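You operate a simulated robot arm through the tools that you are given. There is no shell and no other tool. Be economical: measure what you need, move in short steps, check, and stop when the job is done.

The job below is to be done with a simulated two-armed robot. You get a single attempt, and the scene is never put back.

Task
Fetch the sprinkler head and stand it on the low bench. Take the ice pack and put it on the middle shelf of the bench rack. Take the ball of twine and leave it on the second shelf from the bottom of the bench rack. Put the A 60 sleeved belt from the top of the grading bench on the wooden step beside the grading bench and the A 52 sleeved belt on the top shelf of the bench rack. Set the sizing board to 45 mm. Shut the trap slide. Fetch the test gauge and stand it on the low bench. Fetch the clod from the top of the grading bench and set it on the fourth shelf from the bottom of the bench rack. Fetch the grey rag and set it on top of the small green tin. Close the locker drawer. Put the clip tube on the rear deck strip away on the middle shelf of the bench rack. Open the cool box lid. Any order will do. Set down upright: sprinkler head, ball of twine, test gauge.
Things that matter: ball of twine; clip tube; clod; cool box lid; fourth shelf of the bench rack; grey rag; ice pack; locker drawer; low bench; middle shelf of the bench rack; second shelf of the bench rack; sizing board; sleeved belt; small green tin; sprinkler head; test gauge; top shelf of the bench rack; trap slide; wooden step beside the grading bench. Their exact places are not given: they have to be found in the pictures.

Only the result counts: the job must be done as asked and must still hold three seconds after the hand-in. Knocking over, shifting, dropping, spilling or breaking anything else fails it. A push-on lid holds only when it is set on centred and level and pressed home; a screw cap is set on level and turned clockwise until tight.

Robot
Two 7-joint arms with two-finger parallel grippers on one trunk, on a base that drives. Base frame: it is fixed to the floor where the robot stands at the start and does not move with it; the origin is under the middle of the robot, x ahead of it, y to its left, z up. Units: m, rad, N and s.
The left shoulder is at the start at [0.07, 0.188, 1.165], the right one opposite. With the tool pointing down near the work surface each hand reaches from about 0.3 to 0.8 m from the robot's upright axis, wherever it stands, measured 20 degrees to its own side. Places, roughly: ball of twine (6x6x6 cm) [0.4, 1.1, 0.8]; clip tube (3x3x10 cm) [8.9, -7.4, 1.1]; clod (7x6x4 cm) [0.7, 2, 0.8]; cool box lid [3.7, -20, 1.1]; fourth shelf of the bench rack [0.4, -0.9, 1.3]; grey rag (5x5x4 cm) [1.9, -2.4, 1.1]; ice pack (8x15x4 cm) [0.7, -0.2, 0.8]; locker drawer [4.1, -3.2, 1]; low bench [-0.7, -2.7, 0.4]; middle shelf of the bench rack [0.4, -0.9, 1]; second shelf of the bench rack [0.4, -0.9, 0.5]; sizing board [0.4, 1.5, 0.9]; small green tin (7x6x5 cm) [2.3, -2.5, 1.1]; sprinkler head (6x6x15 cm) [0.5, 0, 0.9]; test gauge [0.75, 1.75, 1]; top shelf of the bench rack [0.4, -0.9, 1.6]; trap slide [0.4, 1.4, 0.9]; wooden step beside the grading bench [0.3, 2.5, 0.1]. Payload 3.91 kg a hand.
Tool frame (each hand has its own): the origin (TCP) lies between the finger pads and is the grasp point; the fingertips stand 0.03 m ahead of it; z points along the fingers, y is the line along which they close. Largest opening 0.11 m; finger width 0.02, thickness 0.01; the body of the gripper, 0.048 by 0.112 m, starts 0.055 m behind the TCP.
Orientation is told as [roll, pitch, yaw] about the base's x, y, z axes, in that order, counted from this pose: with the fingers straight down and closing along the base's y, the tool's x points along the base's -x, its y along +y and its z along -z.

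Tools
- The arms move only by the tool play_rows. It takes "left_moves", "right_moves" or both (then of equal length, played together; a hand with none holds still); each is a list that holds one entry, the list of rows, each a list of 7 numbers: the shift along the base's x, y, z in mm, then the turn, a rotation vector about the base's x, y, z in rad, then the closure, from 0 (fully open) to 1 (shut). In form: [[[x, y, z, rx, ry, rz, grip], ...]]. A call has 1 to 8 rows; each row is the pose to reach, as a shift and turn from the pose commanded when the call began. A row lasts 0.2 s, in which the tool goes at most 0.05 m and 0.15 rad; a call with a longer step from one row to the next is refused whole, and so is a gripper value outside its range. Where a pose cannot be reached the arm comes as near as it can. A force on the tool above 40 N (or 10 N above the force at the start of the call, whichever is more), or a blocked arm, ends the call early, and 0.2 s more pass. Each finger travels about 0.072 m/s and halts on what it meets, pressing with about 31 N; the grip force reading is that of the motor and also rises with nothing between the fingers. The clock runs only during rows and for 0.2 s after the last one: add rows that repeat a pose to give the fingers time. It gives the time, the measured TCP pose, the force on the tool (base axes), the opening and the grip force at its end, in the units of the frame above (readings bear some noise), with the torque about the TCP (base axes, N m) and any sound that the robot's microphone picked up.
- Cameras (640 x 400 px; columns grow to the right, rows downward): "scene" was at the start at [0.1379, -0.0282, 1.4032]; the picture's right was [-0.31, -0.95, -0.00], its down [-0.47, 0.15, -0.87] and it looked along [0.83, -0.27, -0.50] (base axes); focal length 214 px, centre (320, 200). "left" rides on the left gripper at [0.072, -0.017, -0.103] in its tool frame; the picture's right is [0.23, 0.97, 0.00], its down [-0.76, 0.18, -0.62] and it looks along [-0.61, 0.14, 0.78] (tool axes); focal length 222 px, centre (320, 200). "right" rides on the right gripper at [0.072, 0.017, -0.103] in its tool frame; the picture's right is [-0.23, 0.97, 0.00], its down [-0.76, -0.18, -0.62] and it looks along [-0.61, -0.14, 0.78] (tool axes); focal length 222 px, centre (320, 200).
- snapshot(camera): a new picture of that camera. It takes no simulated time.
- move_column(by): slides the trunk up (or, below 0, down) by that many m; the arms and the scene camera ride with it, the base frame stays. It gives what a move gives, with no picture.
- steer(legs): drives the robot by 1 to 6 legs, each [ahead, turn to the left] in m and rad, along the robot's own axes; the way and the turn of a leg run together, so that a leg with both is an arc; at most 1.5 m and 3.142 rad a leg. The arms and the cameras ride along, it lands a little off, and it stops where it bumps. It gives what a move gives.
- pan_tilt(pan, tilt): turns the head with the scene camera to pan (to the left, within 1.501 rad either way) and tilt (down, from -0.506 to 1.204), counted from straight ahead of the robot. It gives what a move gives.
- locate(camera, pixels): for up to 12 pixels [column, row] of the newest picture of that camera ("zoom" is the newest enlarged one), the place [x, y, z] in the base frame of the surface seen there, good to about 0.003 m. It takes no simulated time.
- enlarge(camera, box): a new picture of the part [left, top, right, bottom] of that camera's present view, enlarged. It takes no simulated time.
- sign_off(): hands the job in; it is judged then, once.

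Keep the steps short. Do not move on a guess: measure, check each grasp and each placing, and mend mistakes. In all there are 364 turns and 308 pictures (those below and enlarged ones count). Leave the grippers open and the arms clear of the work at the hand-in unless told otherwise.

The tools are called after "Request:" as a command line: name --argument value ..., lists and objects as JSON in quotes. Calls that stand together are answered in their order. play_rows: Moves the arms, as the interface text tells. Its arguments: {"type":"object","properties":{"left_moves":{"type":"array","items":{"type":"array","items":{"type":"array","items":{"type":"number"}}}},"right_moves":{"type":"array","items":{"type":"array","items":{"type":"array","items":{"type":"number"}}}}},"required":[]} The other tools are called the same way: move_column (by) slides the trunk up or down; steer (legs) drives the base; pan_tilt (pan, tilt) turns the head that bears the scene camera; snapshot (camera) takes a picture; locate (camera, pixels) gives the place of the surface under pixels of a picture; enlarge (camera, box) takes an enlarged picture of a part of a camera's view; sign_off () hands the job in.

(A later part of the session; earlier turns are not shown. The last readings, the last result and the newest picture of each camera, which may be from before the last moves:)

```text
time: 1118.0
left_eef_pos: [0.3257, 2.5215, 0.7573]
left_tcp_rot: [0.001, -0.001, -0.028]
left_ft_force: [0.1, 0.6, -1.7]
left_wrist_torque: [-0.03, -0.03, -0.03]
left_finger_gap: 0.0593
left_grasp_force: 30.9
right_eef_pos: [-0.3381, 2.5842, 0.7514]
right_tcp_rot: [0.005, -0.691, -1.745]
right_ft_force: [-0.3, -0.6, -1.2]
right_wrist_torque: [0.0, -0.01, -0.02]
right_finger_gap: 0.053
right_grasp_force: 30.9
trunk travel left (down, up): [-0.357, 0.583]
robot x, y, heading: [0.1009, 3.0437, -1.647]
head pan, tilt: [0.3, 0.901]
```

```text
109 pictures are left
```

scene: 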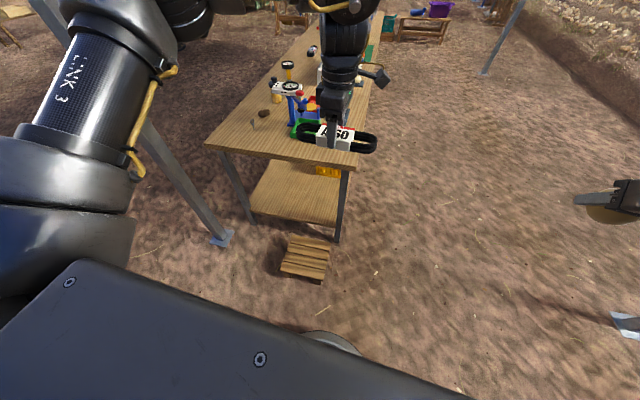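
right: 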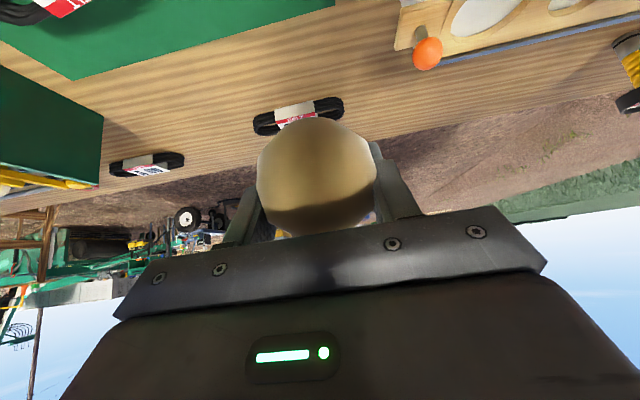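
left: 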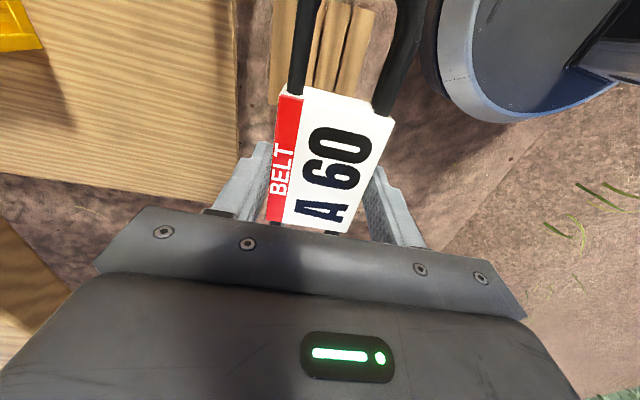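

Request:
move_column --by -0.35

Request:
play_rows --left_moves '[[[0, 0, -40, 0, 0, 0, 1], [0, 0, -80, 0, 0, 0, 1], [0, 0, -120, 0, 0, 0, 1], [0, 0, -155, 0, 0, 0, 1], [0, 0, -180, 0, 0, 0, 1]]]'

Request:
snapshot --camera "left"

```text
time: 1121.5
left_eef_pos: [0.3262, 2.5214, 0.4078]
left_tcp_rot: [0.001, -0.001, -0.029]
left_ft_force: [0.1, 0.8, -0.9]
left_wrist_torque: [0.01, 0.0, 0.02]
left_finger_gap: 0.0594
left_grasp_force: 31.0
right_eef_pos: [-0.3397, 2.5841, 0.4013]
right_tcp_rot: [0.003, -0.691, -1.746]
right_ft_force: [0.8, 1.0, -1.5]
right_wrist_torque: [0.02, 0.0, 0.01]
right_finger_gap: 0.0529
right_grasp_force: 31.0
trunk travel left (down, up): [-0.007, 0.933]
robot x, y, heading: [0.1007, 3.0454, -1.634]
head pan, tilt: [0.3, 0.901]
```

```text
time: 1122.7
left_eef_pos: [0.3248, 2.5217, 0.2279]
left_tcp_rot: [0.0, 0.0, -0.029]
left_ft_force: [0.3, -0.3, -2.5]
left_wrist_torque: [0.0, 0.02, 0.06]
left_finger_gap: 0.0596
left_grasp_force: 30.4
right_eef_pos: [-0.3379, 2.5835, 0.4017]
right_tcp_rot: [0.003, -0.689, -1.744]
right_ft_force: [1.0, 0.4, -1.4]
right_wrist_torque: [-0.01, 0.04, -0.01]
right_finger_gap: 0.0529
right_grasp_force: 30.6
trunk travel left (down, up): [-0.007, 0.933]
robot x, y, heading: [0.1004, 3.0414, -1.641]
head pan, tilt: [0.3, 0.901]
```

```text
108 pictures are left
```

left: 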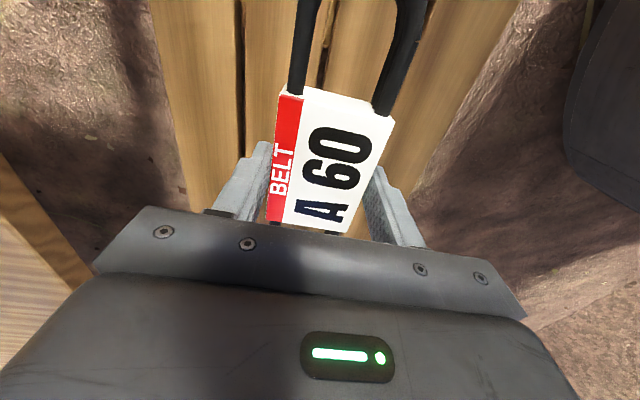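

Request:
play_rows --left_moves '[[[0, 0, -30, 0, 0, 0, 1], [0, 0, -50, 0, 0, 0, 1], [0, 0, -60, 0, 0, 0, 1], [0, 0, -65, 0, 0, 0, 1], [0, 0, -65, 0, 0, 0, 0.4], [0, 0, -65, 0, 0, 0, 0.1], [0, 0, -65, 0, 0, 0, 0]]]'

Request:
play_rows --left_moves '[[[0, 0, 40, 0, 0, 0, 0], [0, 0, 80, 0, 0, 0, 0], [0, 0, 120, 0, 0, 0, 0], [0, 0, 160, 0, 0, 0, 0]]]'

Request:
snapshot --camera "left"

```text
time: 1124.3
left_eef_pos: [0.3256, 2.5209, 0.1619]
left_tcp_rot: [0.003, -0.001, -0.029]
left_ft_force: [0.5, 0.2, -0.2]
left_wrist_torque: [0.03, -0.03, 0.01]
left_finger_gap: 0.11
left_grasp_force: 0.2
right_eef_pos: [-0.3393, 2.584, 0.4015]
right_tcp_rot: [0.003, -0.691, -1.744]
right_ft_force: [0.6, -0.1, -0.7]
right_wrist_torque: [0.01, 0.02, 0.02]
right_finger_gap: 0.0526
right_grasp_force: 30.9
trunk travel left (down, up): [-0.007, 0.933]
robot x, y, heading: [0.1042, 3.0432, -1.642]
head pan, tilt: [0.3, 0.901]
```

```text
time: 1125.3
left_eef_pos: [0.3262, 2.5215, 0.3238]
left_tcp_rot: [0.003, 0.0, -0.027]
left_ft_force: [-0.7, 0.1, 0.3]
left_wrist_torque: [0.02, 0.0, -0.02]
left_finger_gap: 0.1097
left_grasp_force: 0.1
right_eef_pos: [-0.3384, 2.5846, 0.401]
right_tcp_rot: [0.004, -0.689, -1.746]
right_ft_force: [-0.4, 0.7, -1.2]
right_wrist_torque: [0.03, -0.04, 0.03]
right_finger_gap: 0.053
right_grasp_force: 30.5
trunk travel left (down, up): [-0.007, 0.933]
robot x, y, heading: [0.1009, 3.0441, -1.645]
head pan, tilt: [0.3, 0.901]
```

```text
107 pictures are left
```

left: 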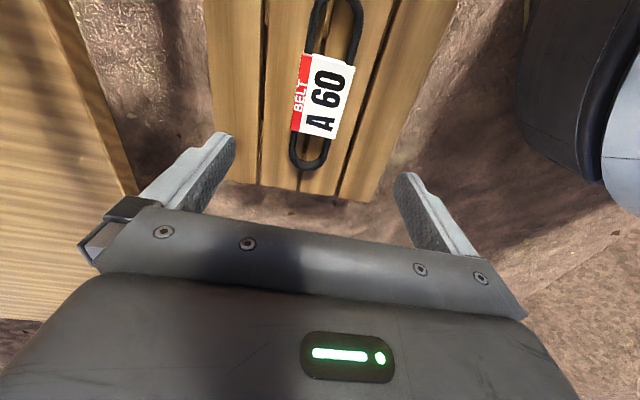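

A 60 lies on the step. I raise the trunk and look at the bench's end for the clod and gauge.

Request:
move_column --by 0.4

Request:
move_column --by 0.35

Request:
pan_tilt --pan 0.4 --tilt 0.6

Request:
snapshot --camera "scene"

```text
time: 1129.1
left_eef_pos: [0.327, 2.5224, 0.7232]
left_tcp_rot: [0.001, -0.001, -0.028]
left_ft_force: [0.2, 0.6, -0.7]
left_wrist_torque: [-0.01, 0.02, 0.0]
left_finger_gap: 0.11
left_grasp_force: 0.0
right_eef_pos: [-0.339, 2.5838, 0.802]
right_tcp_rot: [0.005, -0.688, -1.745]
right_ft_force: [-0.8, -0.4, -1.4]
right_wrist_torque: [-0.02, 0.0, 0.01]
right_finger_gap: 0.0528
right_grasp_force: 30.9
trunk travel left (down, up): [-0.407, 0.533]
robot x, y, heading: [0.1047, 3.0424, -1.649]
head pan, tilt: [0.3, 0.901]
```

```text
time: 1132.5
left_eef_pos: [0.3255, 2.5211, 1.074]
left_tcp_rot: [0.002, 0.0, -0.027]
left_ft_force: [0.3, -0.1, 0.0]
left_wrist_torque: [0.01, -0.03, 0.0]
left_finger_gap: 0.1095
left_grasp_force: 0.1
right_eef_pos: [-0.339, 2.5833, 1.1511]
right_tcp_rot: [0.003, -0.69, -1.746]
right_ft_force: [0.6, 0.4, -1.1]
right_wrist_torque: [0.01, 0.01, 0.02]
right_finger_gap: 0.0528
right_grasp_force: 31.3
trunk travel left (down, up): [-0.757, 0.183]
robot x, y, heading: [0.1046, 3.0409, -1.651]
head pan, tilt: [0.3, 0.901]
```

```text
time: 1133.3
left_eef_pos: [0.3262, 2.5216, 1.0745]
left_tcp_rot: [0.0, 0.0, -0.029]
left_ft_force: [-0.4, 0.2, -0.1]
left_wrist_torque: [0.0, 0.02, 0.0]
left_finger_gap: 0.1099
left_grasp_force: 0.0
right_eef_pos: [-0.3388, 2.5853, 1.1509]
right_tcp_rot: [0.003, -0.691, -1.745]
right_ft_force: [-0.3, -0.9, -1.3]
right_wrist_torque: [-0.01, 0.01, 0.02]
right_finger_gap: 0.0526
right_grasp_force: 31.5
trunk travel left (down, up): [-0.757, 0.183]
robot x, y, heading: [0.1012, 3.0441, -1.647]
head pan, tilt: [0.4, 0.6]
```

```text
106 pictures are left
```

scene: 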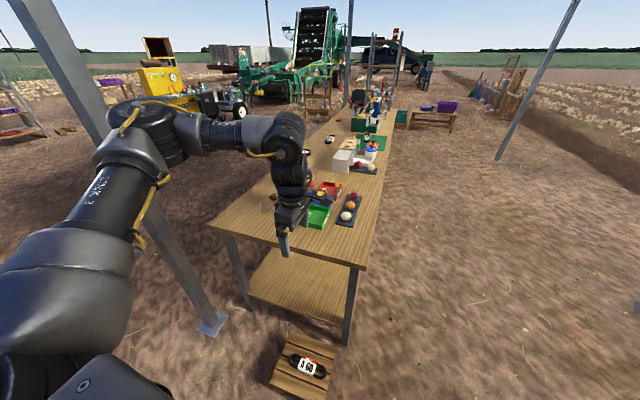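

Request:
steer --legs '[[-0.15, 0], [0, 1.72], [1.0, 0], [0.75, 0], [0, -1.6], [1.2, 0]]'

```text
time: 1143.1
left_eef_pos: [1.5329, 3.5409, 1.0734]
left_tcp_rot: [0.002, 0.003, 1.674]
left_ft_force: [-0.3, 0.7, 0.4]
left_wrist_torque: [-0.01, 0.03, 0.03]
left_finger_gap: 0.1099
left_grasp_force: 0.1
right_eef_pos: [1.555, 2.8728, 1.1537]
right_tcp_rot: [0.0, -0.691, -0.042]
right_ft_force: [-0.9, -0.2, -0.9]
right_wrist_torque: [-0.01, -0.01, -0.03]
right_finger_gap: 0.0529
right_grasp_force: 31.0
trunk travel left (down, up): [-0.757, 0.183]
robot x, y, heading: [1.0439, 3.2412, 0.135]
head pan, tilt: [0.4, 0.6]
stopped in leg 3: the robot was blocked; the commanded pose is now the measured one
```

Request:
steer --legs '[[0, -0.25], [0.7, 0], [0, -1.45], [1.3, 0], [0, -1.57]]'

Request:
pan_tilt --pan 0.0 --tilt 0.7

Request:
snapshot --camera "scene"

```text
time: 1161.3
left_eef_pos: [1.1866, 1.6462, 1.0736]
left_tcp_rot: [-0.001, 0.0, -1.624]
left_ft_force: [0.1, 0.2, -0.8]
left_wrist_torque: [0.0, -0.01, -0.02]
left_finger_gap: 0.1101
left_grasp_force: 0.0
right_eef_pos: [1.2689, 2.3098, 1.1496]
right_tcp_rot: [0.003, -0.69, 2.94]
right_ft_force: [-0.1, 0.6, -0.7]
right_wrist_torque: [0.01, 0.02, 0.0]
right_finger_gap: 0.0527
right_grasp_force: 31.0
trunk travel left (down, up): [-0.757, 0.183]
robot x, y, heading: [1.7134, 1.8633, 3.116]
head pan, tilt: [0.4, 0.6]
```

```text
time: 1162.2
left_eef_pos: [1.1865, 1.6465, 1.074]
left_tcp_rot: [-0.001, 0.001, -1.624]
left_ft_force: [-0.1, 0.2, 0.0]
left_wrist_torque: [0.01, -0.01, 0.0]
left_finger_gap: 0.1099
left_grasp_force: 0.1
right_eef_pos: [1.2687, 2.3104, 1.1517]
right_tcp_rot: [0.004, -0.69, 2.939]
right_ft_force: [-0.1, -0.3, -0.6]
right_wrist_torque: [0.05, 0.01, 0.0]
right_finger_gap: 0.0529
right_grasp_force: 31.2
trunk travel left (down, up): [-0.757, 0.183]
robot x, y, heading: [1.7155, 1.8659, 3.12]
head pan, tilt: [0.0, 0.7]
```

```text
105 pictures are left
```

scene: 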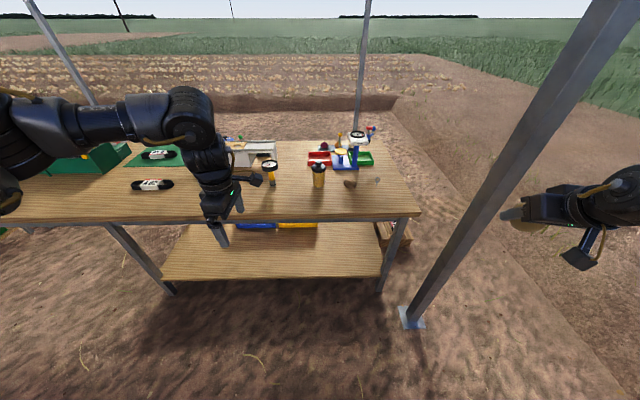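

Request:
enlarge --camera "scene" --box '[230, 130, 400, 220]'

Request:
locate --camera "zoom" --pixels '[[150, 130], [155, 170], [160, 205], [335, 175], [450, 195], [465, 205], [435, 200], [550, 190], [150, 120], [480, 30]]'

```text
3.76 times, centred on (315, 175) of scene
```

zoom: 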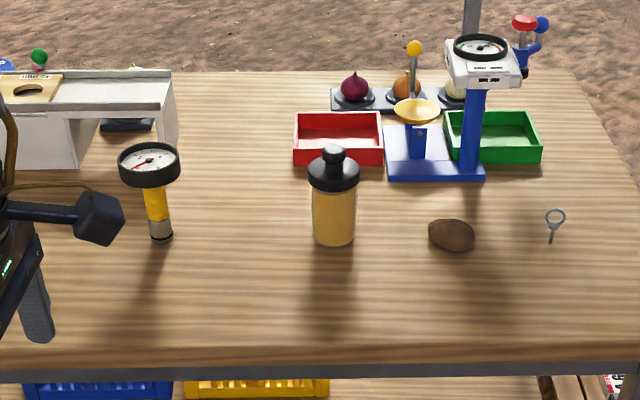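

```text
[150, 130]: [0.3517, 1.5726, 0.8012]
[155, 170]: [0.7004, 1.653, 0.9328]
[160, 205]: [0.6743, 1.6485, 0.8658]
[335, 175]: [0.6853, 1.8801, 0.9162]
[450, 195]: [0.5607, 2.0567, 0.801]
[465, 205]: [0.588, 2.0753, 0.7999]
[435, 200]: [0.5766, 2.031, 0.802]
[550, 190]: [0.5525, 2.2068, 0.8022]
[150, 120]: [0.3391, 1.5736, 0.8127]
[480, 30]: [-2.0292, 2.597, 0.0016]
```

Gauge stem at (0.674,1.6485), clod near (0.6,2.06). I set the left hand to relative yaw 0, then tilt 1.0 forward.

Request:
play_rows --left_moves '[[[0, 0, 10, 0, 0, -0.145, 0], [0, 0, 20, 0, 0, -0.29, 0], [0, 0, 30, 0, 0, -0.435, 0], [0, 0, 40, 0, 0, -0.58, 0], [0, 0, 50, 0, 0, -0.725, 0], [0, 0, 50, 0, 0, -0.87, 0], [0, 0, 50, 0, 0, -1.015, 0], [0, 0, 50, 0, 0, -1.16, 0]]]'

Request:
play_rows --left_moves '[[[0, 0, 0, 0, 0, -0.13, 0], [0, 0, 0, 0, 0, -0.26, 0], [0, 0, 0, 0, 0, -0.38, 0]]]'

Request:
play_rows --left_moves '[[[-5, 0, 0, 0, 0.14, 0, 0], [-10, 0, 0, 0, 0.28, 0, 0], [-15, 0, 0, 0, 0.42, 0, 0], [-20, 0, 0, 0, 0.56, 0, 0], [-25, 0, 0, 0, 0.7, 0, 0], [-30, 0, 0, 0, 0.84, 0, 0], [-35, 0, 0, 0, 0.98, 0, 0], [-35, 0, 0, 0, 1.0, 0, 0]]]'

```text
time: 1164.0
left_eef_pos: [1.1873, 1.6501, 1.127]
left_tcp_rot: [0.0, -0.006, -2.788]
left_ft_force: [0.2, 1.3, 0.7]
left_wrist_torque: [-0.03, 0.01, 0.02]
left_finger_gap: 0.1096
left_grasp_force: 0.0
right_eef_pos: [1.271, 2.3137, 1.1503]
right_tcp_rot: [0.008, -0.695, 2.937]
right_ft_force: [0.8, 1.0, -1.5]
right_wrist_torque: [-0.05, 0.03, 0.04]
right_finger_gap: 0.0528
right_grasp_force: 30.6
trunk travel left (down, up): [-0.757, 0.183]
robot x, y, heading: [1.7165, 1.8627, 3.121]
head pan, tilt: [0.0, 0.7]
```

```text
time: 1164.8
left_eef_pos: [1.2391, 1.7089, 1.1152]
left_tcp_rot: [0.001, -0.002, 3.129]
left_ft_force: [-0.6, 0.4, 1.0]
left_wrist_torque: [-0.02, -0.04, -0.03]
left_finger_gap: 0.1103
left_grasp_force: 0.1
left hand out of reach, approached as far as the arm can: row 1, 2, 3
right_eef_pos: [1.2676, 2.3119, 1.1511]
right_tcp_rot: [0.007, -0.69, 2.941]
right_ft_force: [0.0, -0.6, -0.5]
right_wrist_torque: [0.01, 0.01, -0.01]
right_finger_gap: 0.0526
right_grasp_force: 30.6
trunk travel left (down, up): [-0.757, 0.183]
robot x, y, heading: [1.7147, 1.8643, 3.12]
head pan, tilt: [0.0, 0.7]
```

```text
time: 1166.6
left_eef_pos: [1.204, 1.7074, 1.1169]
left_tcp_rot: [0.036, -1.001, 3.099]
left_ft_force: [0.0, -0.7, 0.1]
left_wrist_torque: [0.02, -0.04, 0.0]
left_finger_gap: 0.1099
left_grasp_force: 0.1
right_eef_pos: [1.2682, 2.31, 1.1507]
right_tcp_rot: [0.003, -0.69, 2.94]
right_ft_force: [0.2, 0.8, -0.5]
right_wrist_torque: [0.03, 0.02, 0.01]
right_finger_gap: 0.0526
right_grasp_force: 31.0
trunk travel left (down, up): [-0.757, 0.183]
robot x, y, heading: [1.7136, 1.8633, 3.119]
head pan, tilt: [0.0, 0.7]
```

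Request:
steer --legs '[[0, 0.33], [0.45, 0], [0, -0.52]]'

Request:
snapshot --camera "left"

```text
time: 1171.8
left_eef_pos: [0.7556, 1.6641, 1.1168]
left_tcp_rot: [0.035, -1.001, 2.924]
left_ft_force: [-1.6, -0.2, -0.3]
left_wrist_torque: [-0.01, 0.0, -0.01]
left_finger_gap: 0.11
left_grasp_force: 0.2
right_eef_pos: [0.9264, 2.2465, 1.1512]
right_tcp_rot: [0.003, -0.692, 2.762]
right_ft_force: [0.6, -0.3, -1.2]
right_wrist_torque: [0.0, -0.02, -0.01]
right_finger_gap: 0.0526
right_grasp_force: 30.8
trunk travel left (down, up): [-0.757, 0.183]
robot x, y, heading: [1.2887, 1.7229, 2.944]
head pan, tilt: [0.0, 0.7]
```

```text
103 pictures are left
```

left: 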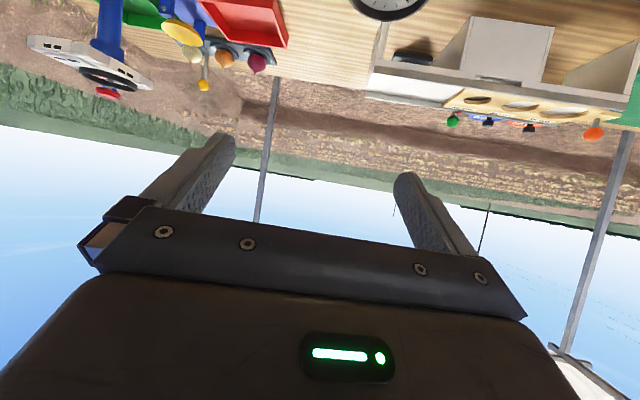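

Request:
move_column --by -0.2

Request:
play_rows --left_moves '[[[10, -8, -20, 0, 0, 0, 0.3], [10, -16, -40, 0, 0, 0, 0.45], [10, -16, -62, 0, 0, 0, 0.45]]]'

Request:
snapshot --camera "left"

```text
time: 1174.0
left_eef_pos: [0.7571, 1.6637, 0.9176]
left_tcp_rot: [0.038, -1.0, 2.92]
left_ft_force: [-0.4, 0.0, 0.4]
left_wrist_torque: [0.01, 0.0, 0.04]
left_finger_gap: 0.1101
left_grasp_force: 0.1
right_eef_pos: [0.9256, 2.2467, 0.9513]
right_tcp_rot: [0.005, -0.691, 2.763]
right_ft_force: [-0.7, 0.0, -0.9]
right_wrist_torque: [0.01, -0.02, 0.0]
right_finger_gap: 0.053
right_grasp_force: 31.7
trunk travel left (down, up): [-0.557, 0.383]
robot x, y, heading: [1.2856, 1.7225, 2.94]
head pan, tilt: [0.0, 0.7]
```

```text
time: 1174.8
left_eef_pos: [0.7644, 1.6534, 0.8626]
left_tcp_rot: [0.035, -0.995, 2.92]
left_ft_force: [0.0, 0.9, 0.8]
left_wrist_torque: [0.03, 0.01, 0.04]
left_finger_gap: 0.0607
left_grasp_force: 0.1
left hand out of reach, approached as far as the arm can: row 1, 2, 3
right_eef_pos: [0.9261, 2.247, 0.9519]
right_tcp_rot: [0.008, -0.69, 2.761]
right_ft_force: [0.4, -0.7, -0.6]
right_wrist_torque: [0.0, 0.03, -0.01]
right_finger_gap: 0.0526
right_grasp_force: 31.1
trunk travel left (down, up): [-0.557, 0.383]
robot x, y, heading: [1.2843, 1.7268, 2.94]
head pan, tilt: [0.0, 0.7]
```

```text
102 pictures are left
```

left: 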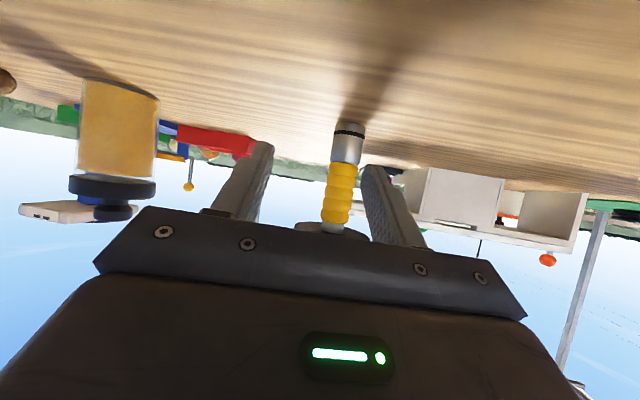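

Request:
locate --camera "left" --pixels '[[342, 180], [340, 205], [345, 140], [325, 180], [356, 180], [347, 125], [320, 228]]'

```text
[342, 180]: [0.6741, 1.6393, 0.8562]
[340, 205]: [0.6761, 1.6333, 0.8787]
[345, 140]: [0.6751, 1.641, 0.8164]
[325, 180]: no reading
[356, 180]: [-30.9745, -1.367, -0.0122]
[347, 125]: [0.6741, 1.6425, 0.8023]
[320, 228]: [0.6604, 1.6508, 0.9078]
```

Request:
play_rows --left_moves '[[[0, -17, -3, 0, 0, 0, 0.45], [0, -34, -6, 0, 0, 0, 0.45], [-25, -28, -8, 0, 0, 0, 0.45], [-50, -23, -8, 0, 0, 0, 0.45], [-75, -17, -8, 0, 0, 0, 0.45], [-98, -12, -8, 0, 0, 0, 0.45]]]'

Request:
snapshot --camera "left"

```text
time: 1176.2
left_eef_pos: [0.6641, 1.6384, 0.8551]
left_tcp_rot: [0.034, -1.001, 2.923]
left_ft_force: [-0.5, 0.2, 0.1]
left_wrist_torque: [0.03, 0.0, -0.01]
left_finger_gap: 0.0605
left_grasp_force: 0.0
left hand out of reach, approached as far as the arm can: row 1, 2
right_eef_pos: [0.9245, 2.2467, 0.9522]
right_tcp_rot: [0.004, -0.691, 2.763]
right_ft_force: [0.2, -0.2, -0.9]
right_wrist_torque: [0.04, 0.0, 0.0]
right_finger_gap: 0.0528
right_grasp_force: 30.6
trunk travel left (down, up): [-0.557, 0.383]
robot x, y, heading: [1.2839, 1.7294, 2.939]
head pan, tilt: [0.0, 0.7]
```

```text
101 pictures are left
```

left: 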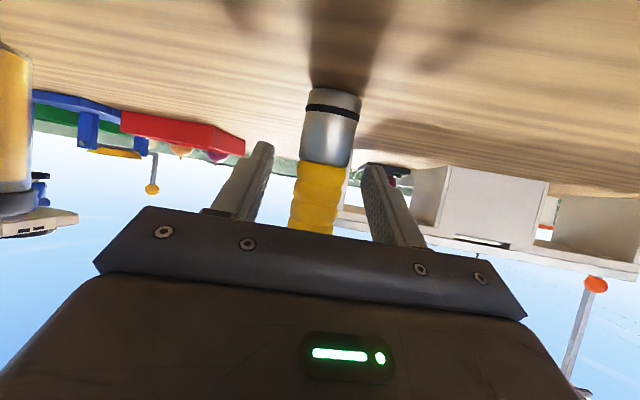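

Stem is between the fingers. I close.

Request:
play_rows --left_moves '[[[0, 0, 0, 0, 0, 0, 0.6], [0, 0, 0, 0, 0, 0, 0.75], [0, 0, 0, 0, 0, 0, 0.9], [0, 0, 0, 0, 0, 0, 1], [0, 0, 0, 0, 0, 0, 1]]]'

Request:
move_column --by 0.2

Request:
snapshot --camera "left"

```text
time: 1177.3
left_eef_pos: [0.6651, 1.6406, 0.8536]
left_tcp_rot: [0.035, -0.999, 2.922]
left_ft_force: [-1.5, 1.3, 0.5]
left_wrist_torque: [0.07, 0.08, -0.04]
left_finger_gap: 0.029
left_grasp_force: 31.5
right_eef_pos: [0.9259, 2.246, 0.9516]
right_tcp_rot: [0.004, -0.692, 2.763]
right_ft_force: [0.0, -0.2, -0.7]
right_wrist_torque: [-0.02, -0.02, -0.01]
right_finger_gap: 0.0528
right_grasp_force: 31.5
trunk travel left (down, up): [-0.557, 0.383]
robot x, y, heading: [1.2881, 1.7286, 2.94]
head pan, tilt: [0.0, 0.7]
```

```text
time: 1179.5
left_eef_pos: [0.6643, 1.6397, 1.0557]
left_tcp_rot: [0.035, -1.001, 2.918]
left_ft_force: [-0.4, -0.5, -1.1]
left_wrist_torque: [0.01, -0.03, 0.0]
left_finger_gap: 0.0288
left_grasp_force: 31.1
right_eef_pos: [0.9258, 2.2452, 1.1518]
right_tcp_rot: [0.004, -0.691, 2.762]
right_ft_force: [-0.7, 0.1, -1.3]
right_wrist_torque: [0.01, -0.01, -0.02]
right_finger_gap: 0.0529
right_grasp_force: 31.1
trunk travel left (down, up): [-0.757, 0.183]
robot x, y, heading: [1.289, 1.7248, 2.939]
head pan, tilt: [0.0, 0.7]
```

```text
100 pictures are left
```

left: 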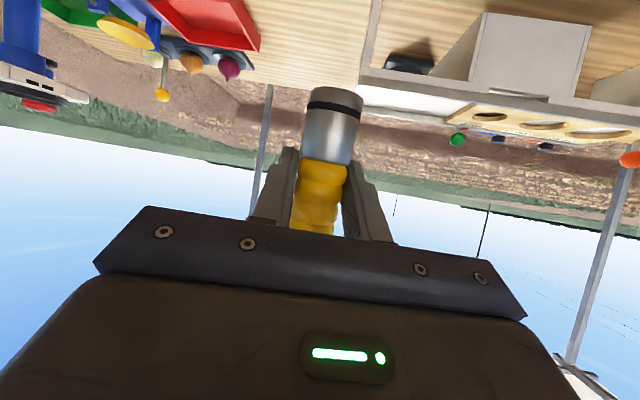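

Gauge held (29 mm). I raise the trunk and drive around to the low bench side.

Request:
move_column --by 0.18

Request:
steer --legs '[[-0.5, 0], [0, 1.77], [1.5, 0], [1.5, 0], [0.48, 0], [0, -1.57]]'

Request:
steer --legs '[[1.5, 0]]'

```text
time: 1181.5
left_eef_pos: [0.6643, 1.6387, 1.2352]
left_tcp_rot: [0.036, -1.001, 2.921]
left_ft_force: [-0.3, 0.0, -2.4]
left_wrist_torque: [-0.03, -0.03, -0.01]
left_finger_gap: 0.0286
left_grasp_force: 30.7
right_eef_pos: [0.9251, 2.2462, 1.3311]
right_tcp_rot: [0.005, -0.692, 2.763]
right_ft_force: [1.0, 0.1, -1.2]
right_wrist_torque: [-0.02, 0.02, -0.01]
right_finger_gap: 0.0529
right_grasp_force: 31.2
trunk travel left (down, up): [-0.937, 0.003]
robot x, y, heading: [1.2848, 1.7305, 2.944]
head pan, tilt: [0.0, 0.7]
```

```text
time: 1209.0
left_eef_pos: [1.1343, -2.0867, 1.2362]
left_tcp_rot: [0.037, -1.002, 3.136]
left_ft_force: [-0.6, -1.1, -2.4]
left_wrist_torque: [-0.02, -0.04, -0.02]
left_finger_gap: 0.0289
left_grasp_force: 31.3
right_eef_pos: [1.2601, -1.4364, 1.3327]
right_tcp_rot: [0.004, -0.69, 2.98]
right_ft_force: [-0.9, 0.4, -2.3]
right_wrist_torque: [0.0, -0.01, -0.02]
right_finger_gap: 0.0526
right_grasp_force: 31.2
trunk travel left (down, up): [-0.937, 0.003]
robot x, y, heading: [1.7261, -1.866, -3.126]
head pan, tilt: [0.0, 0.7]
```

```text
time: 1216.4
left_eef_pos: [-0.3601, -2.1172, 1.2344]
left_tcp_rot: [0.034, -1.0, -3.14]
left_ft_force: [-0.4, -0.2, -2.6]
left_wrist_torque: [0.0, -0.02, 0.01]
left_finger_gap: 0.0288
left_grasp_force: 31.0
right_eef_pos: [-0.2398, -1.4672, 1.3302]
right_tcp_rot: [0.003, -0.691, 2.985]
right_ft_force: [-0.1, -0.3, -0.7]
right_wrist_torque: [0.03, -0.01, -0.01]
right_finger_gap: 0.0527
right_grasp_force: 31.5
trunk travel left (down, up): [-0.937, 0.003]
robot x, y, heading: [0.2264, -1.8949, -3.124]
head pan, tilt: [0.0, 0.7]
```

Request:
steer --legs '[[0.78, 0], [0, 1.554]]'

Request:
move_column --by -0.4

Request:
pan_tilt --pan 0.2 --tilt 0.8

Request:
snapshot --camera "scene"

```text
time: 1224.4
left_eef_pos: [-0.3514, -2.5015, 1.2351]
left_tcp_rot: [0.037, -1.0, -1.608]
left_ft_force: [0.0, 0.2, -2.3]
left_wrist_torque: [0.06, -0.02, -0.02]
left_finger_gap: 0.0289
left_grasp_force: 30.6
right_eef_pos: [-0.9957, -2.3573, 1.3312]
right_tcp_rot: [0.005, -0.69, -1.762]
right_ft_force: [-0.4, -0.7, -1.9]
right_wrist_torque: [-0.03, -0.01, 0.01]
right_finger_gap: 0.0526
right_grasp_force: 30.6
trunk travel left (down, up): [-0.937, 0.003]
robot x, y, heading: [-0.553, -1.9083, -1.583]
head pan, tilt: [0.0, 0.7]
```

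```text
time: 1228.2
left_eef_pos: [-0.3499, -2.4996, 0.8357]
left_tcp_rot: [0.035, -1.0, -1.607]
left_ft_force: [0.6, -0.3, -2.3]
left_wrist_torque: [0.02, -0.02, -0.02]
left_finger_gap: 0.0289
left_grasp_force: 30.9
right_eef_pos: [-0.994, -2.357, 0.9317]
right_tcp_rot: [0.004, -0.692, -1.763]
right_ft_force: [-0.3, -0.1, -1.4]
right_wrist_torque: [0.02, 0.0, -0.02]
right_finger_gap: 0.0531
right_grasp_force: 31.2
trunk travel left (down, up): [-0.537, 0.403]
robot x, y, heading: [-0.5508, -1.9082, -1.587]
head pan, tilt: [0.0, 0.7]
```

```text
time: 1228.9
left_eef_pos: [-0.3508, -2.5011, 0.8345]
left_tcp_rot: [0.036, -0.999, -1.606]
left_ft_force: [0.0, -0.3, -2.4]
left_wrist_torque: [0.01, -0.01, 0.04]
left_finger_gap: 0.0288
left_grasp_force: 31.0
right_eef_pos: [-0.995, -2.3564, 0.9316]
right_tcp_rot: [0.004, -0.69, -1.762]
right_ft_force: [-0.6, 0.4, -0.5]
right_wrist_torque: [-0.05, 0.02, -0.01]
right_finger_gap: 0.0529
right_grasp_force: 30.7
trunk travel left (down, up): [-0.537, 0.403]
robot x, y, heading: [-0.5477, -1.9096, -1.585]
head pan, tilt: [0.201, 0.799]
```

```text
99 pictures are left
```

scene: 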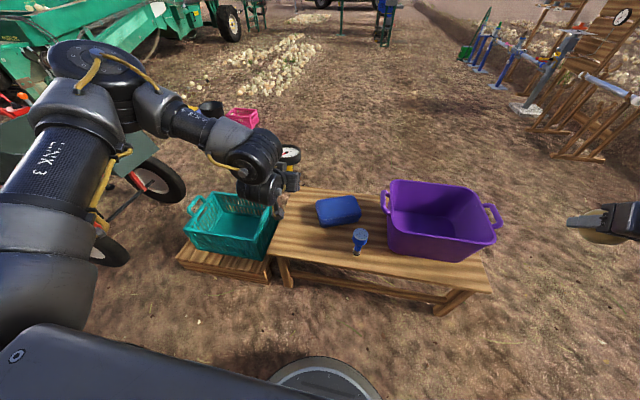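

Request:
steer --legs '[[0.055, 0]]'

Request:
move_column --by -0.34

Request:
snapshot --camera "left"

Request:
locate --camera "left" --pixels '[[335, 90], [330, 140], [320, 180], [300, 60], [380, 60], [335, 100]]'

```text
time: 1229.9
left_eef_pos: [-0.3506, -2.5553, 0.8346]
left_tcp_rot: [0.035, -0.998, -1.604]
left_ft_force: [-0.6, 0.3, -2.4]
left_wrist_torque: [0.06, 0.02, 0.01]
left_finger_gap: 0.0289
left_grasp_force: 30.9
right_eef_pos: [-0.9961, -2.4117, 0.9306]
right_tcp_rot: [0.004, -0.689, -1.764]
right_ft_force: [0.0, 0.4, -0.7]
right_wrist_torque: [-0.02, -0.01, 0.01]
right_finger_gap: 0.0529
right_grasp_force: 31.4
trunk travel left (down, up): [-0.537, 0.403]
robot x, y, heading: [-0.5522, -1.9577, -1.589]
head pan, tilt: [0.201, 0.799]
```

```text
time: 1233.2
left_eef_pos: [-0.3527, -2.5547, 0.4947]
left_tcp_rot: [0.034, -1.0, -1.605]
left_ft_force: [-0.9, -0.4, -0.8]
left_wrist_torque: [0.06, -0.05, 0.0]
left_finger_gap: 0.029
left_grasp_force: 30.7
right_eef_pos: [-0.9969, -2.4121, 0.5921]
right_tcp_rot: [0.003, -0.69, -1.766]
right_ft_force: [-0.8, -0.2, -0.7]
right_wrist_torque: [0.03, 0.04, 0.01]
right_finger_gap: 0.0528
right_grasp_force: 31.3
trunk travel left (down, up): [-0.197, 0.743]
robot x, y, heading: [-0.5498, -1.9566, -1.59]
head pan, tilt: [0.201, 0.799]
```

```text
98 pictures are left
```

left: 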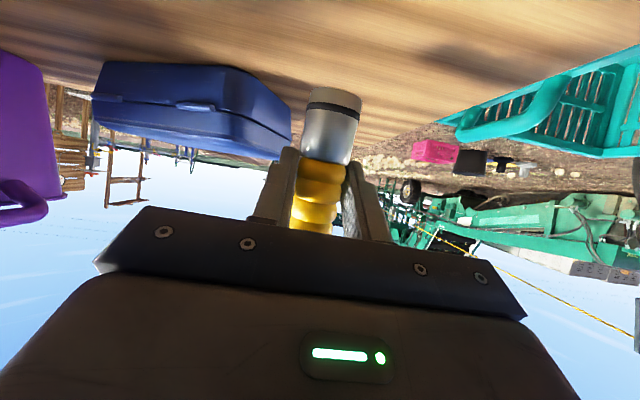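

```text
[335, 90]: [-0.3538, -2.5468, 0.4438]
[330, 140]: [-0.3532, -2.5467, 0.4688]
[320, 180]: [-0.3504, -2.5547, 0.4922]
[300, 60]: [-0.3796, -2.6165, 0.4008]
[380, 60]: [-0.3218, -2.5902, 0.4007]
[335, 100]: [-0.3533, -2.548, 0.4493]
```

Request:
move_column --by -0.035

Request:
move_column --by -0.005

```text
time: 1234.0
left_eef_pos: [-0.3516, -2.5552, 0.4605]
left_tcp_rot: [0.035, -1.0, -1.605]
left_ft_force: [0.3, 0.3, -1.8]
left_wrist_torque: [0.05, 0.03, -0.01]
left_finger_gap: 0.0288
left_grasp_force: 31.2
right_eef_pos: [-0.9973, -2.4115, 0.5572]
right_tcp_rot: [0.003, -0.694, -1.764]
right_ft_force: [0.1, 1.3, -1.4]
right_wrist_torque: [-0.03, 0.0, -0.01]
right_finger_gap: 0.0529
right_grasp_force: 31.0
trunk travel left (down, up): [-0.162, 0.778]
robot x, y, heading: [-0.553, -1.961, -1.585]
head pan, tilt: [0.201, 0.799]
```

```text
time: 1234.5
left_eef_pos: [-0.3521, -2.5567, 0.4568]
left_tcp_rot: [0.035, -1.003, -1.606]
left_ft_force: [-0.3, -1.7, 1.6]
left_wrist_torque: [-0.13, 0.03, 0.02]
left_finger_gap: 0.0288
left_grasp_force: 31.2
right_eef_pos: [-0.9959, -2.4107, 0.5511]
right_tcp_rot: [0.003, -0.693, -1.764]
right_ft_force: [0.2, -0.4, -0.9]
right_wrist_torque: [0.03, 0.03, -0.05]
right_finger_gap: 0.053
right_grasp_force: 30.9
trunk travel left (down, up): [-0.157, 0.783]
robot x, y, heading: [-0.5537, -1.9566, -1.587]
head pan, tilt: [0.201, 0.799]
```

Just touching. I open and back straight out.

Request:
play_rows --left_moves '[[[0, 0, -1, 0, 0, 0, 0.75], [0, 0, -1, 0, 0, 0, 0.6], [0, 0, -1, 0, 0, 0, 0.45], [0, 0, -1, 0, 0, 0, 0.4]]]'

Request:
steer --legs '[[-0.3, 0]]'

Request:
snapshot --camera "scene"

```text
time: 1235.5
left_eef_pos: [-0.3518, -2.5555, 0.4541]
left_tcp_rot: [0.035, -1.001, -1.607]
left_ft_force: [-0.9, 1.2, -0.1]
left_wrist_torque: [-0.03, 0.01, 0.02]
left_finger_gap: 0.066
left_grasp_force: 0.0
right_eef_pos: [-0.9963, -2.4113, 0.5515]
right_tcp_rot: [0.003, -0.692, -1.765]
right_ft_force: [0.0, 0.2, -0.2]
right_wrist_torque: [0.01, 0.02, 0.01]
right_finger_gap: 0.053
right_grasp_force: 30.5
trunk travel left (down, up): [-0.157, 0.783]
robot x, y, heading: [-0.5524, -1.9618, -1.589]
head pan, tilt: [0.201, 0.799]
```

```text
time: 1237.6
left_eef_pos: [-0.3477, -2.2515, 0.4556]
left_tcp_rot: [0.035, -0.999, -1.609]
left_ft_force: [-0.2, 0.4, 0.6]
left_wrist_torque: [0.03, -0.01, -0.06]
left_finger_gap: 0.0657
left_grasp_force: 0.1
right_eef_pos: [-0.9909, -2.1053, 0.5516]
right_tcp_rot: [0.002, -0.691, -1.769]
right_ft_force: [-0.4, 1.3, -1.7]
right_wrist_torque: [-0.01, -0.02, 0.0]
right_finger_gap: 0.0529
right_grasp_force: 31.4
trunk travel left (down, up): [-0.157, 0.783]
robot x, y, heading: [-0.5458, -1.6592, -1.591]
head pan, tilt: [0.201, 0.799]
```

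```text
97 pictures are left
```

scene: 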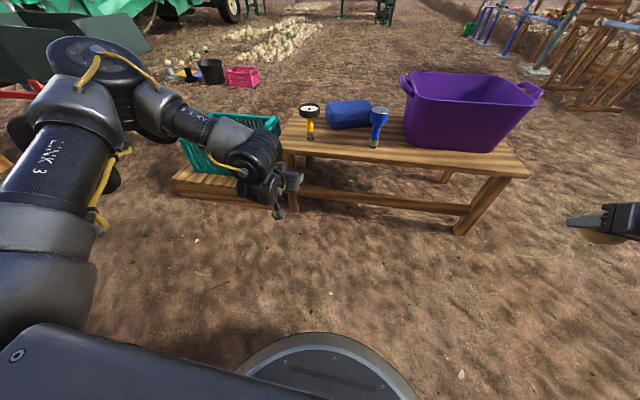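

Both gauge and sprinkler stand on the low bench. Now the twine: I pull the left hand in, and drive to the rack's west side.

Request:
play_rows --left_moves '[[[0, 35, 20, 0, 0, 0, 0.4], [10, 75, 40, 0, 0, 0, 0.4], [20, 115, 60, 0, 0, 0, 0.4], [30, 155, 80, 0, 0, 0, 0.4], [40, 190, 100, 0, 0, 0, 0.4], [50, 220, 120, 0, 0, 0, 0.4]]]'

Request:
steer --legs '[[0, -2.9], [0, -0.22], [1.13, 0], [0, -1.57]]'

Request:
pan_tilt --pan -0.3 --tilt 0.6

Request:
snapshot --camera "scene"

```text
time: 1239.0
left_eef_pos: [-0.3224, -2.1685, 0.6035]
left_tcp_rot: [0.036, -0.998, -1.612]
left_ft_force: [-0.9, -1.3, -1.2]
left_wrist_torque: [-0.01, -0.02, -0.02]
left_finger_gap: 0.0659
left_grasp_force: 0.1
left hand out of reach, approached as far as the arm can: row 3, 4, 5, 6
right_eef_pos: [-0.9935, -2.1051, 0.5512]
right_tcp_rot: [0.006, -0.691, -1.767]
right_ft_force: [0.6, 0.3, -1.4]
right_wrist_torque: [-0.03, -0.01, -0.01]
right_finger_gap: 0.053
right_grasp_force: 31.3
trunk travel left (down, up): [-0.157, 0.783]
robot x, y, heading: [-0.547, -1.6599, -1.588]
head pan, tilt: [0.201, 0.799]
```

```text
time: 1254.5
left_eef_pos: [-0.2954, -0.0087, 0.6019]
left_tcp_rot: [0.033, -0.999, 0.732]
left_ft_force: [-0.3, 0.1, 0.7]
left_wrist_torque: [-0.01, -0.03, 0.0]
left_finger_gap: 0.066
left_grasp_force: 0.0
right_eef_pos: [0.1207, -0.5227, 0.5555]
right_tcp_rot: [0.037, -0.701, 0.576]
right_ft_force: [0.1, 0.2, -0.1]
right_wrist_torque: [-0.02, 0.03, 0.01]
right_finger_gap: 0.0526
right_grasp_force: 30.5
trunk travel left (down, up): [-0.157, 0.783]
robot x, y, heading: [-0.505, -0.5258, 0.749]
head pan, tilt: [0.201, 0.799]
stopped in leg 4: the force on the tool passed its limit (the readings are from after the stop); the commanded pose is now the measured one
```

```text
time: 1255.5
left_eef_pos: [-0.2944, -0.007, 0.6031]
left_tcp_rot: [0.034, -0.999, 0.731]
left_ft_force: [-0.1, -0.9, -0.6]
left_wrist_torque: [0.02, 0.01, 0.02]
left_finger_gap: 0.066
left_grasp_force: 0.1
right_eef_pos: [0.1222, -0.523, 0.5555]
right_tcp_rot: [0.037, -0.702, 0.575]
right_ft_force: [-0.4, -1.2, -0.5]
right_wrist_torque: [0.02, 0.02, 0.0]
right_finger_gap: 0.0525
right_grasp_force: 30.5
trunk travel left (down, up): [-0.157, 0.783]
robot x, y, heading: [-0.5053, -0.5218, 0.753]
head pan, tilt: [-0.3, 0.6]
```

```text
96 pictures are left
```

scene: 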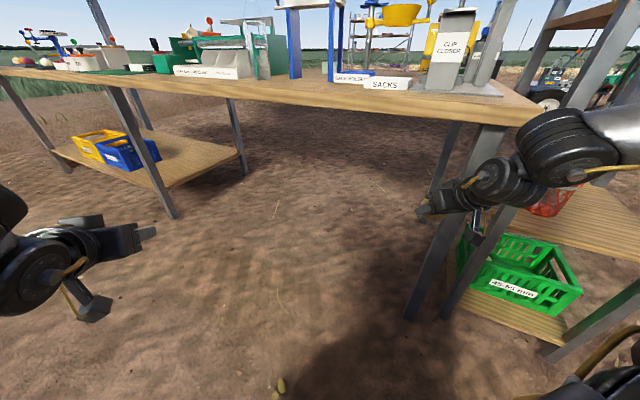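

The right hand touched the bench's leg while turning. I swing away, step back 0.28 m, and face the rack again.

Request:
steer --legs '[[0, 2.39], [0.28, 0], [0, -3.13]]'

Request:
pan_tilt --pan -0.35 --tilt 0.5

Request:
snapshot --camera "scene"

```text
time: 1270.4
left_eef_pos: [-0.2873, -0.2811, 0.6029]
left_tcp_rot: [0.036, -1.0, -0.007]
left_ft_force: [0.6, -0.1, 0.2]
left_wrist_torque: [0.01, -0.02, 0.0]
left_finger_gap: 0.0659
left_grasp_force: 0.1
right_eef_pos: [-0.3245, -0.9419, 0.5543]
right_tcp_rot: [0.038, -0.702, -0.164]
right_ft_force: [-0.5, 0.5, -2.0]
right_wrist_torque: [0.01, 0.0, -0.02]
right_finger_gap: 0.0526
right_grasp_force: 30.7
trunk travel left (down, up): [-0.157, 0.783]
robot x, y, heading: [-0.7881, -0.5236, 0.012]
head pan, tilt: [-0.3, 0.6]
```

```text
time: 1271.0
left_eef_pos: [-0.2876, -0.2797, 0.603]
left_tcp_rot: [0.037, -1.0, -0.007]
left_ft_force: [0.4, 0.2, 0.1]
left_wrist_torque: [0.0, -0.02, 0.02]
left_finger_gap: 0.0658
left_grasp_force: 0.1
right_eef_pos: [-0.3259, -0.9425, 0.5535]
right_tcp_rot: [0.038, -0.702, -0.162]
right_ft_force: [-0.2, -0.2, -0.8]
right_wrist_torque: [-0.01, 0.02, 0.01]
right_finger_gap: 0.0525
right_grasp_force: 30.7
trunk travel left (down, up): [-0.157, 0.783]
robot x, y, heading: [-0.7895, -0.5214, 0.019]
head pan, tilt: [-0.351, 0.499]
```

```text
95 pictures are left
```

scene: 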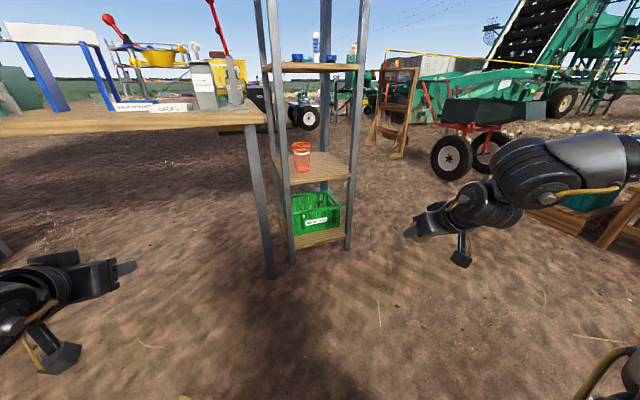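

Request:
locate --camera "scene" --pixels '[[301, 165], [292, 160], [311, 160], [330, 168], [345, 175], [320, 175], [352, 200], [288, 210], [325, 160], [270, 270], [300, 180]]'

Request:
enlarge --camera "scene" --box '[260, 120, 380, 240]'

```text
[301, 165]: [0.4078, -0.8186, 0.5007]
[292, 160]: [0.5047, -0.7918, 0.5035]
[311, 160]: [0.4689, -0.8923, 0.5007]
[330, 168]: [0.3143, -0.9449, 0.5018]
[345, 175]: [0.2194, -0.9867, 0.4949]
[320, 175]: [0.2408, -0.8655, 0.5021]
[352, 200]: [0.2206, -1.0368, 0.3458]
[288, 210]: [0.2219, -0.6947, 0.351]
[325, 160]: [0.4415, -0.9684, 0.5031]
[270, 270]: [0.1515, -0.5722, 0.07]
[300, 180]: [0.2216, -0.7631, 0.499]
```

```text
3.33 times, centred on (320, 180) of scene
```

zoom: 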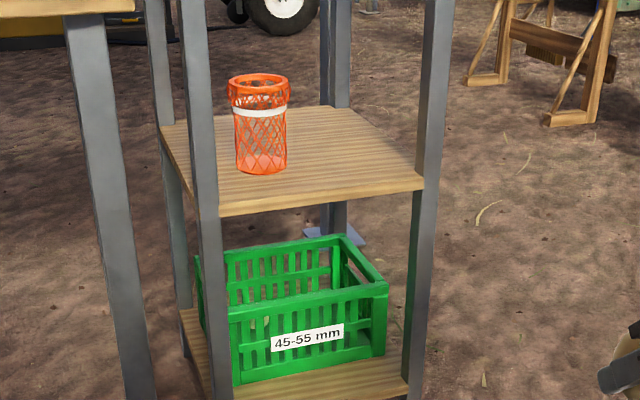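

Free spot at about (0.33,-0.92). The left elbow must not reach the bench edge, so I drive 0.5 m only and extend the right arm for the rest.

Request:
move_column --by 0.02

Request:
steer --legs '[[0.48, 0]]'

Request:
snapshot --camera "right"

Request:
snapshot --camera "scene"

```text
time: 1271.7
left_eef_pos: [-0.2867, -0.2813, 0.623]
left_tcp_rot: [0.037, -0.996, -0.006]
left_ft_force: [0.0, -0.8, -0.2]
left_wrist_torque: [-0.02, -0.02, 0.02]
left_finger_gap: 0.0663
left_grasp_force: 0.0
right_eef_pos: [-0.3254, -0.9418, 0.5745]
right_tcp_rot: [0.039, -0.701, -0.164]
right_ft_force: [0.5, 0.6, -1.4]
right_wrist_torque: [-0.01, 0.02, -0.02]
right_finger_gap: 0.0527
right_grasp_force: 30.8
trunk travel left (down, up): [-0.177, 0.763]
robot x, y, heading: [-0.7904, -0.5228, 0.015]
head pan, tilt: [-0.351, 0.499]
```

```text
time: 1274.6
left_eef_pos: [0.2052, -0.2781, 0.6227]
left_tcp_rot: [0.035, -1.0, -0.013]
left_ft_force: [-0.7, -0.1, 0.2]
left_wrist_torque: [0.0, 0.01, 0.02]
left_finger_gap: 0.0659
left_grasp_force: 0.1
right_eef_pos: [0.1655, -0.9387, 0.5731]
right_tcp_rot: [0.04, -0.701, -0.169]
right_ft_force: [-0.1, -1.0, -1.8]
right_wrist_torque: [-0.01, 0.0, -0.01]
right_finger_gap: 0.0522
right_grasp_force: 31.6
trunk travel left (down, up): [-0.177, 0.763]
robot x, y, heading: [-0.3012, -0.5136, 0.003]
head pan, tilt: [-0.351, 0.499]
```

```text
93 pictures are left
```

right: 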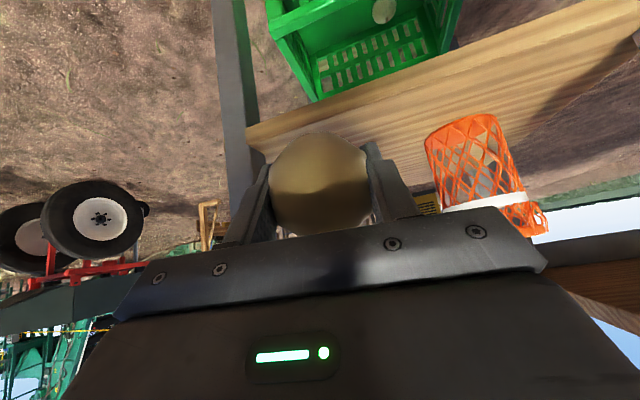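

```text
92 pictures are left
```

scene: 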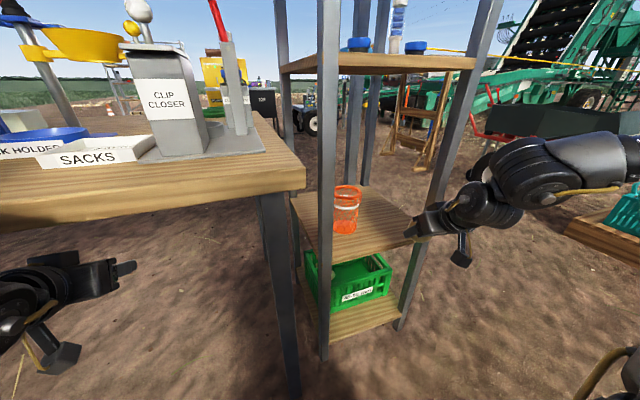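

Request:
play_rows --right_moves '[[[0, 15, 0, 0, 0, 0.05, 1], [10, 30, 0, 0, 0, 0.1, 1], [35, 32, 0, 0, 0, 0.15, 1], [65, 32, 0, 0, 0, 0.15, 1], [95, 32, 0, 0, 0, 0.15, 1], [125, 32, 0, 0, 0, 0.15, 1], [145, 32, 0, 0, 0, 0.15, 1]]]'

Request:
snapshot --camera "right"

```text
time: 1276.2
left_eef_pos: [0.2064, -0.2781, 0.6228]
left_tcp_rot: [0.036, -0.999, -0.012]
left_ft_force: [0.3, -0.1, 0.2]
left_wrist_torque: [0.0, -0.04, 0.01]
left_finger_gap: 0.0658
left_grasp_force: 0.1
right_eef_pos: [0.3117, -0.9057, 0.5735]
right_tcp_rot: [0.039, -0.701, -0.019]
right_ft_force: [-0.6, -0.6, -0.3]
right_wrist_torque: [-0.01, 0.03, -0.02]
right_finger_gap: 0.0526
right_grasp_force: 31.3
trunk travel left (down, up): [-0.177, 0.763]
robot x, y, heading: [-0.2974, -0.5144, 0.009]
head pan, tilt: [-0.351, 0.499]
```

```text
91 pictures are left
```

right: 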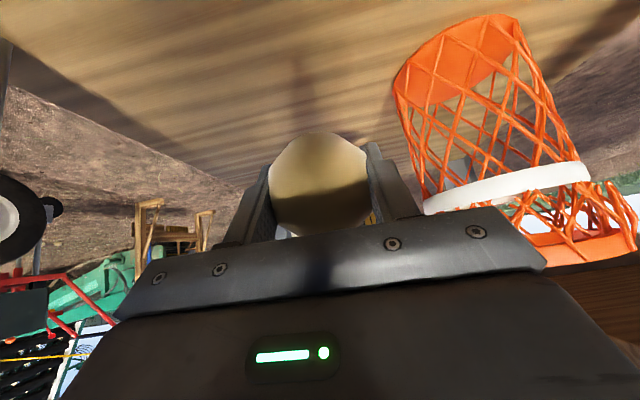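

Request:
locate --camera "right" --pixels '[[400, 90], [430, 170], [430, 195], [410, 60], [320, 150], [300, 100]]'

Request:
move_column --by -0.03

Request:
move_column --by -0.008

```text
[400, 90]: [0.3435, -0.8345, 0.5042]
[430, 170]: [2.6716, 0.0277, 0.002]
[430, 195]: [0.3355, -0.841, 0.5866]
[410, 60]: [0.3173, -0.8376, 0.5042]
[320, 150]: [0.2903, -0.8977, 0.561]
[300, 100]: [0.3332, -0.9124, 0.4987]
```

```text
time: 1277.0
left_eef_pos: [0.2061, -0.2778, 0.5945]
left_tcp_rot: [0.036, -1.0, -0.013]
left_ft_force: [-0.8, 0.0, 1.7]
left_wrist_torque: [-0.01, -0.02, -0.01]
left_finger_gap: 0.0659
left_grasp_force: 0.1
right_eef_pos: [0.312, -0.9058, 0.5443]
right_tcp_rot: [0.037, -0.703, -0.02]
right_ft_force: [0.2, -0.8, -1.3]
right_wrist_torque: [-0.02, 0.01, -0.01]
right_finger_gap: 0.0524
right_grasp_force: 31.1
trunk travel left (down, up): [-0.147, 0.793]
robot x, y, heading: [-0.2962, -0.5102, 0.009]
head pan, tilt: [-0.351, 0.499]
```

```text
time: 1277.5
left_eef_pos: [0.206, -0.2764, 0.5844]
left_tcp_rot: [0.035, -1.0, -0.013]
left_ft_force: [-0.8, 0.0, 0.4]
left_wrist_torque: [-0.04, -0.01, 0.01]
left_finger_gap: 0.0658
left_grasp_force: 0.0
right_eef_pos: [0.3113, -0.9062, 0.5363]
right_tcp_rot: [0.039, -0.701, -0.019]
right_ft_force: [0.4, -0.1, -0.7]
right_wrist_torque: [0.0, 0.06, 0.02]
right_finger_gap: 0.0524
right_grasp_force: 30.9
trunk travel left (down, up): [-0.139, 0.801]
robot x, y, heading: [-0.3038, -0.5137, 0.012]
head pan, tilt: [-0.351, 0.499]
```

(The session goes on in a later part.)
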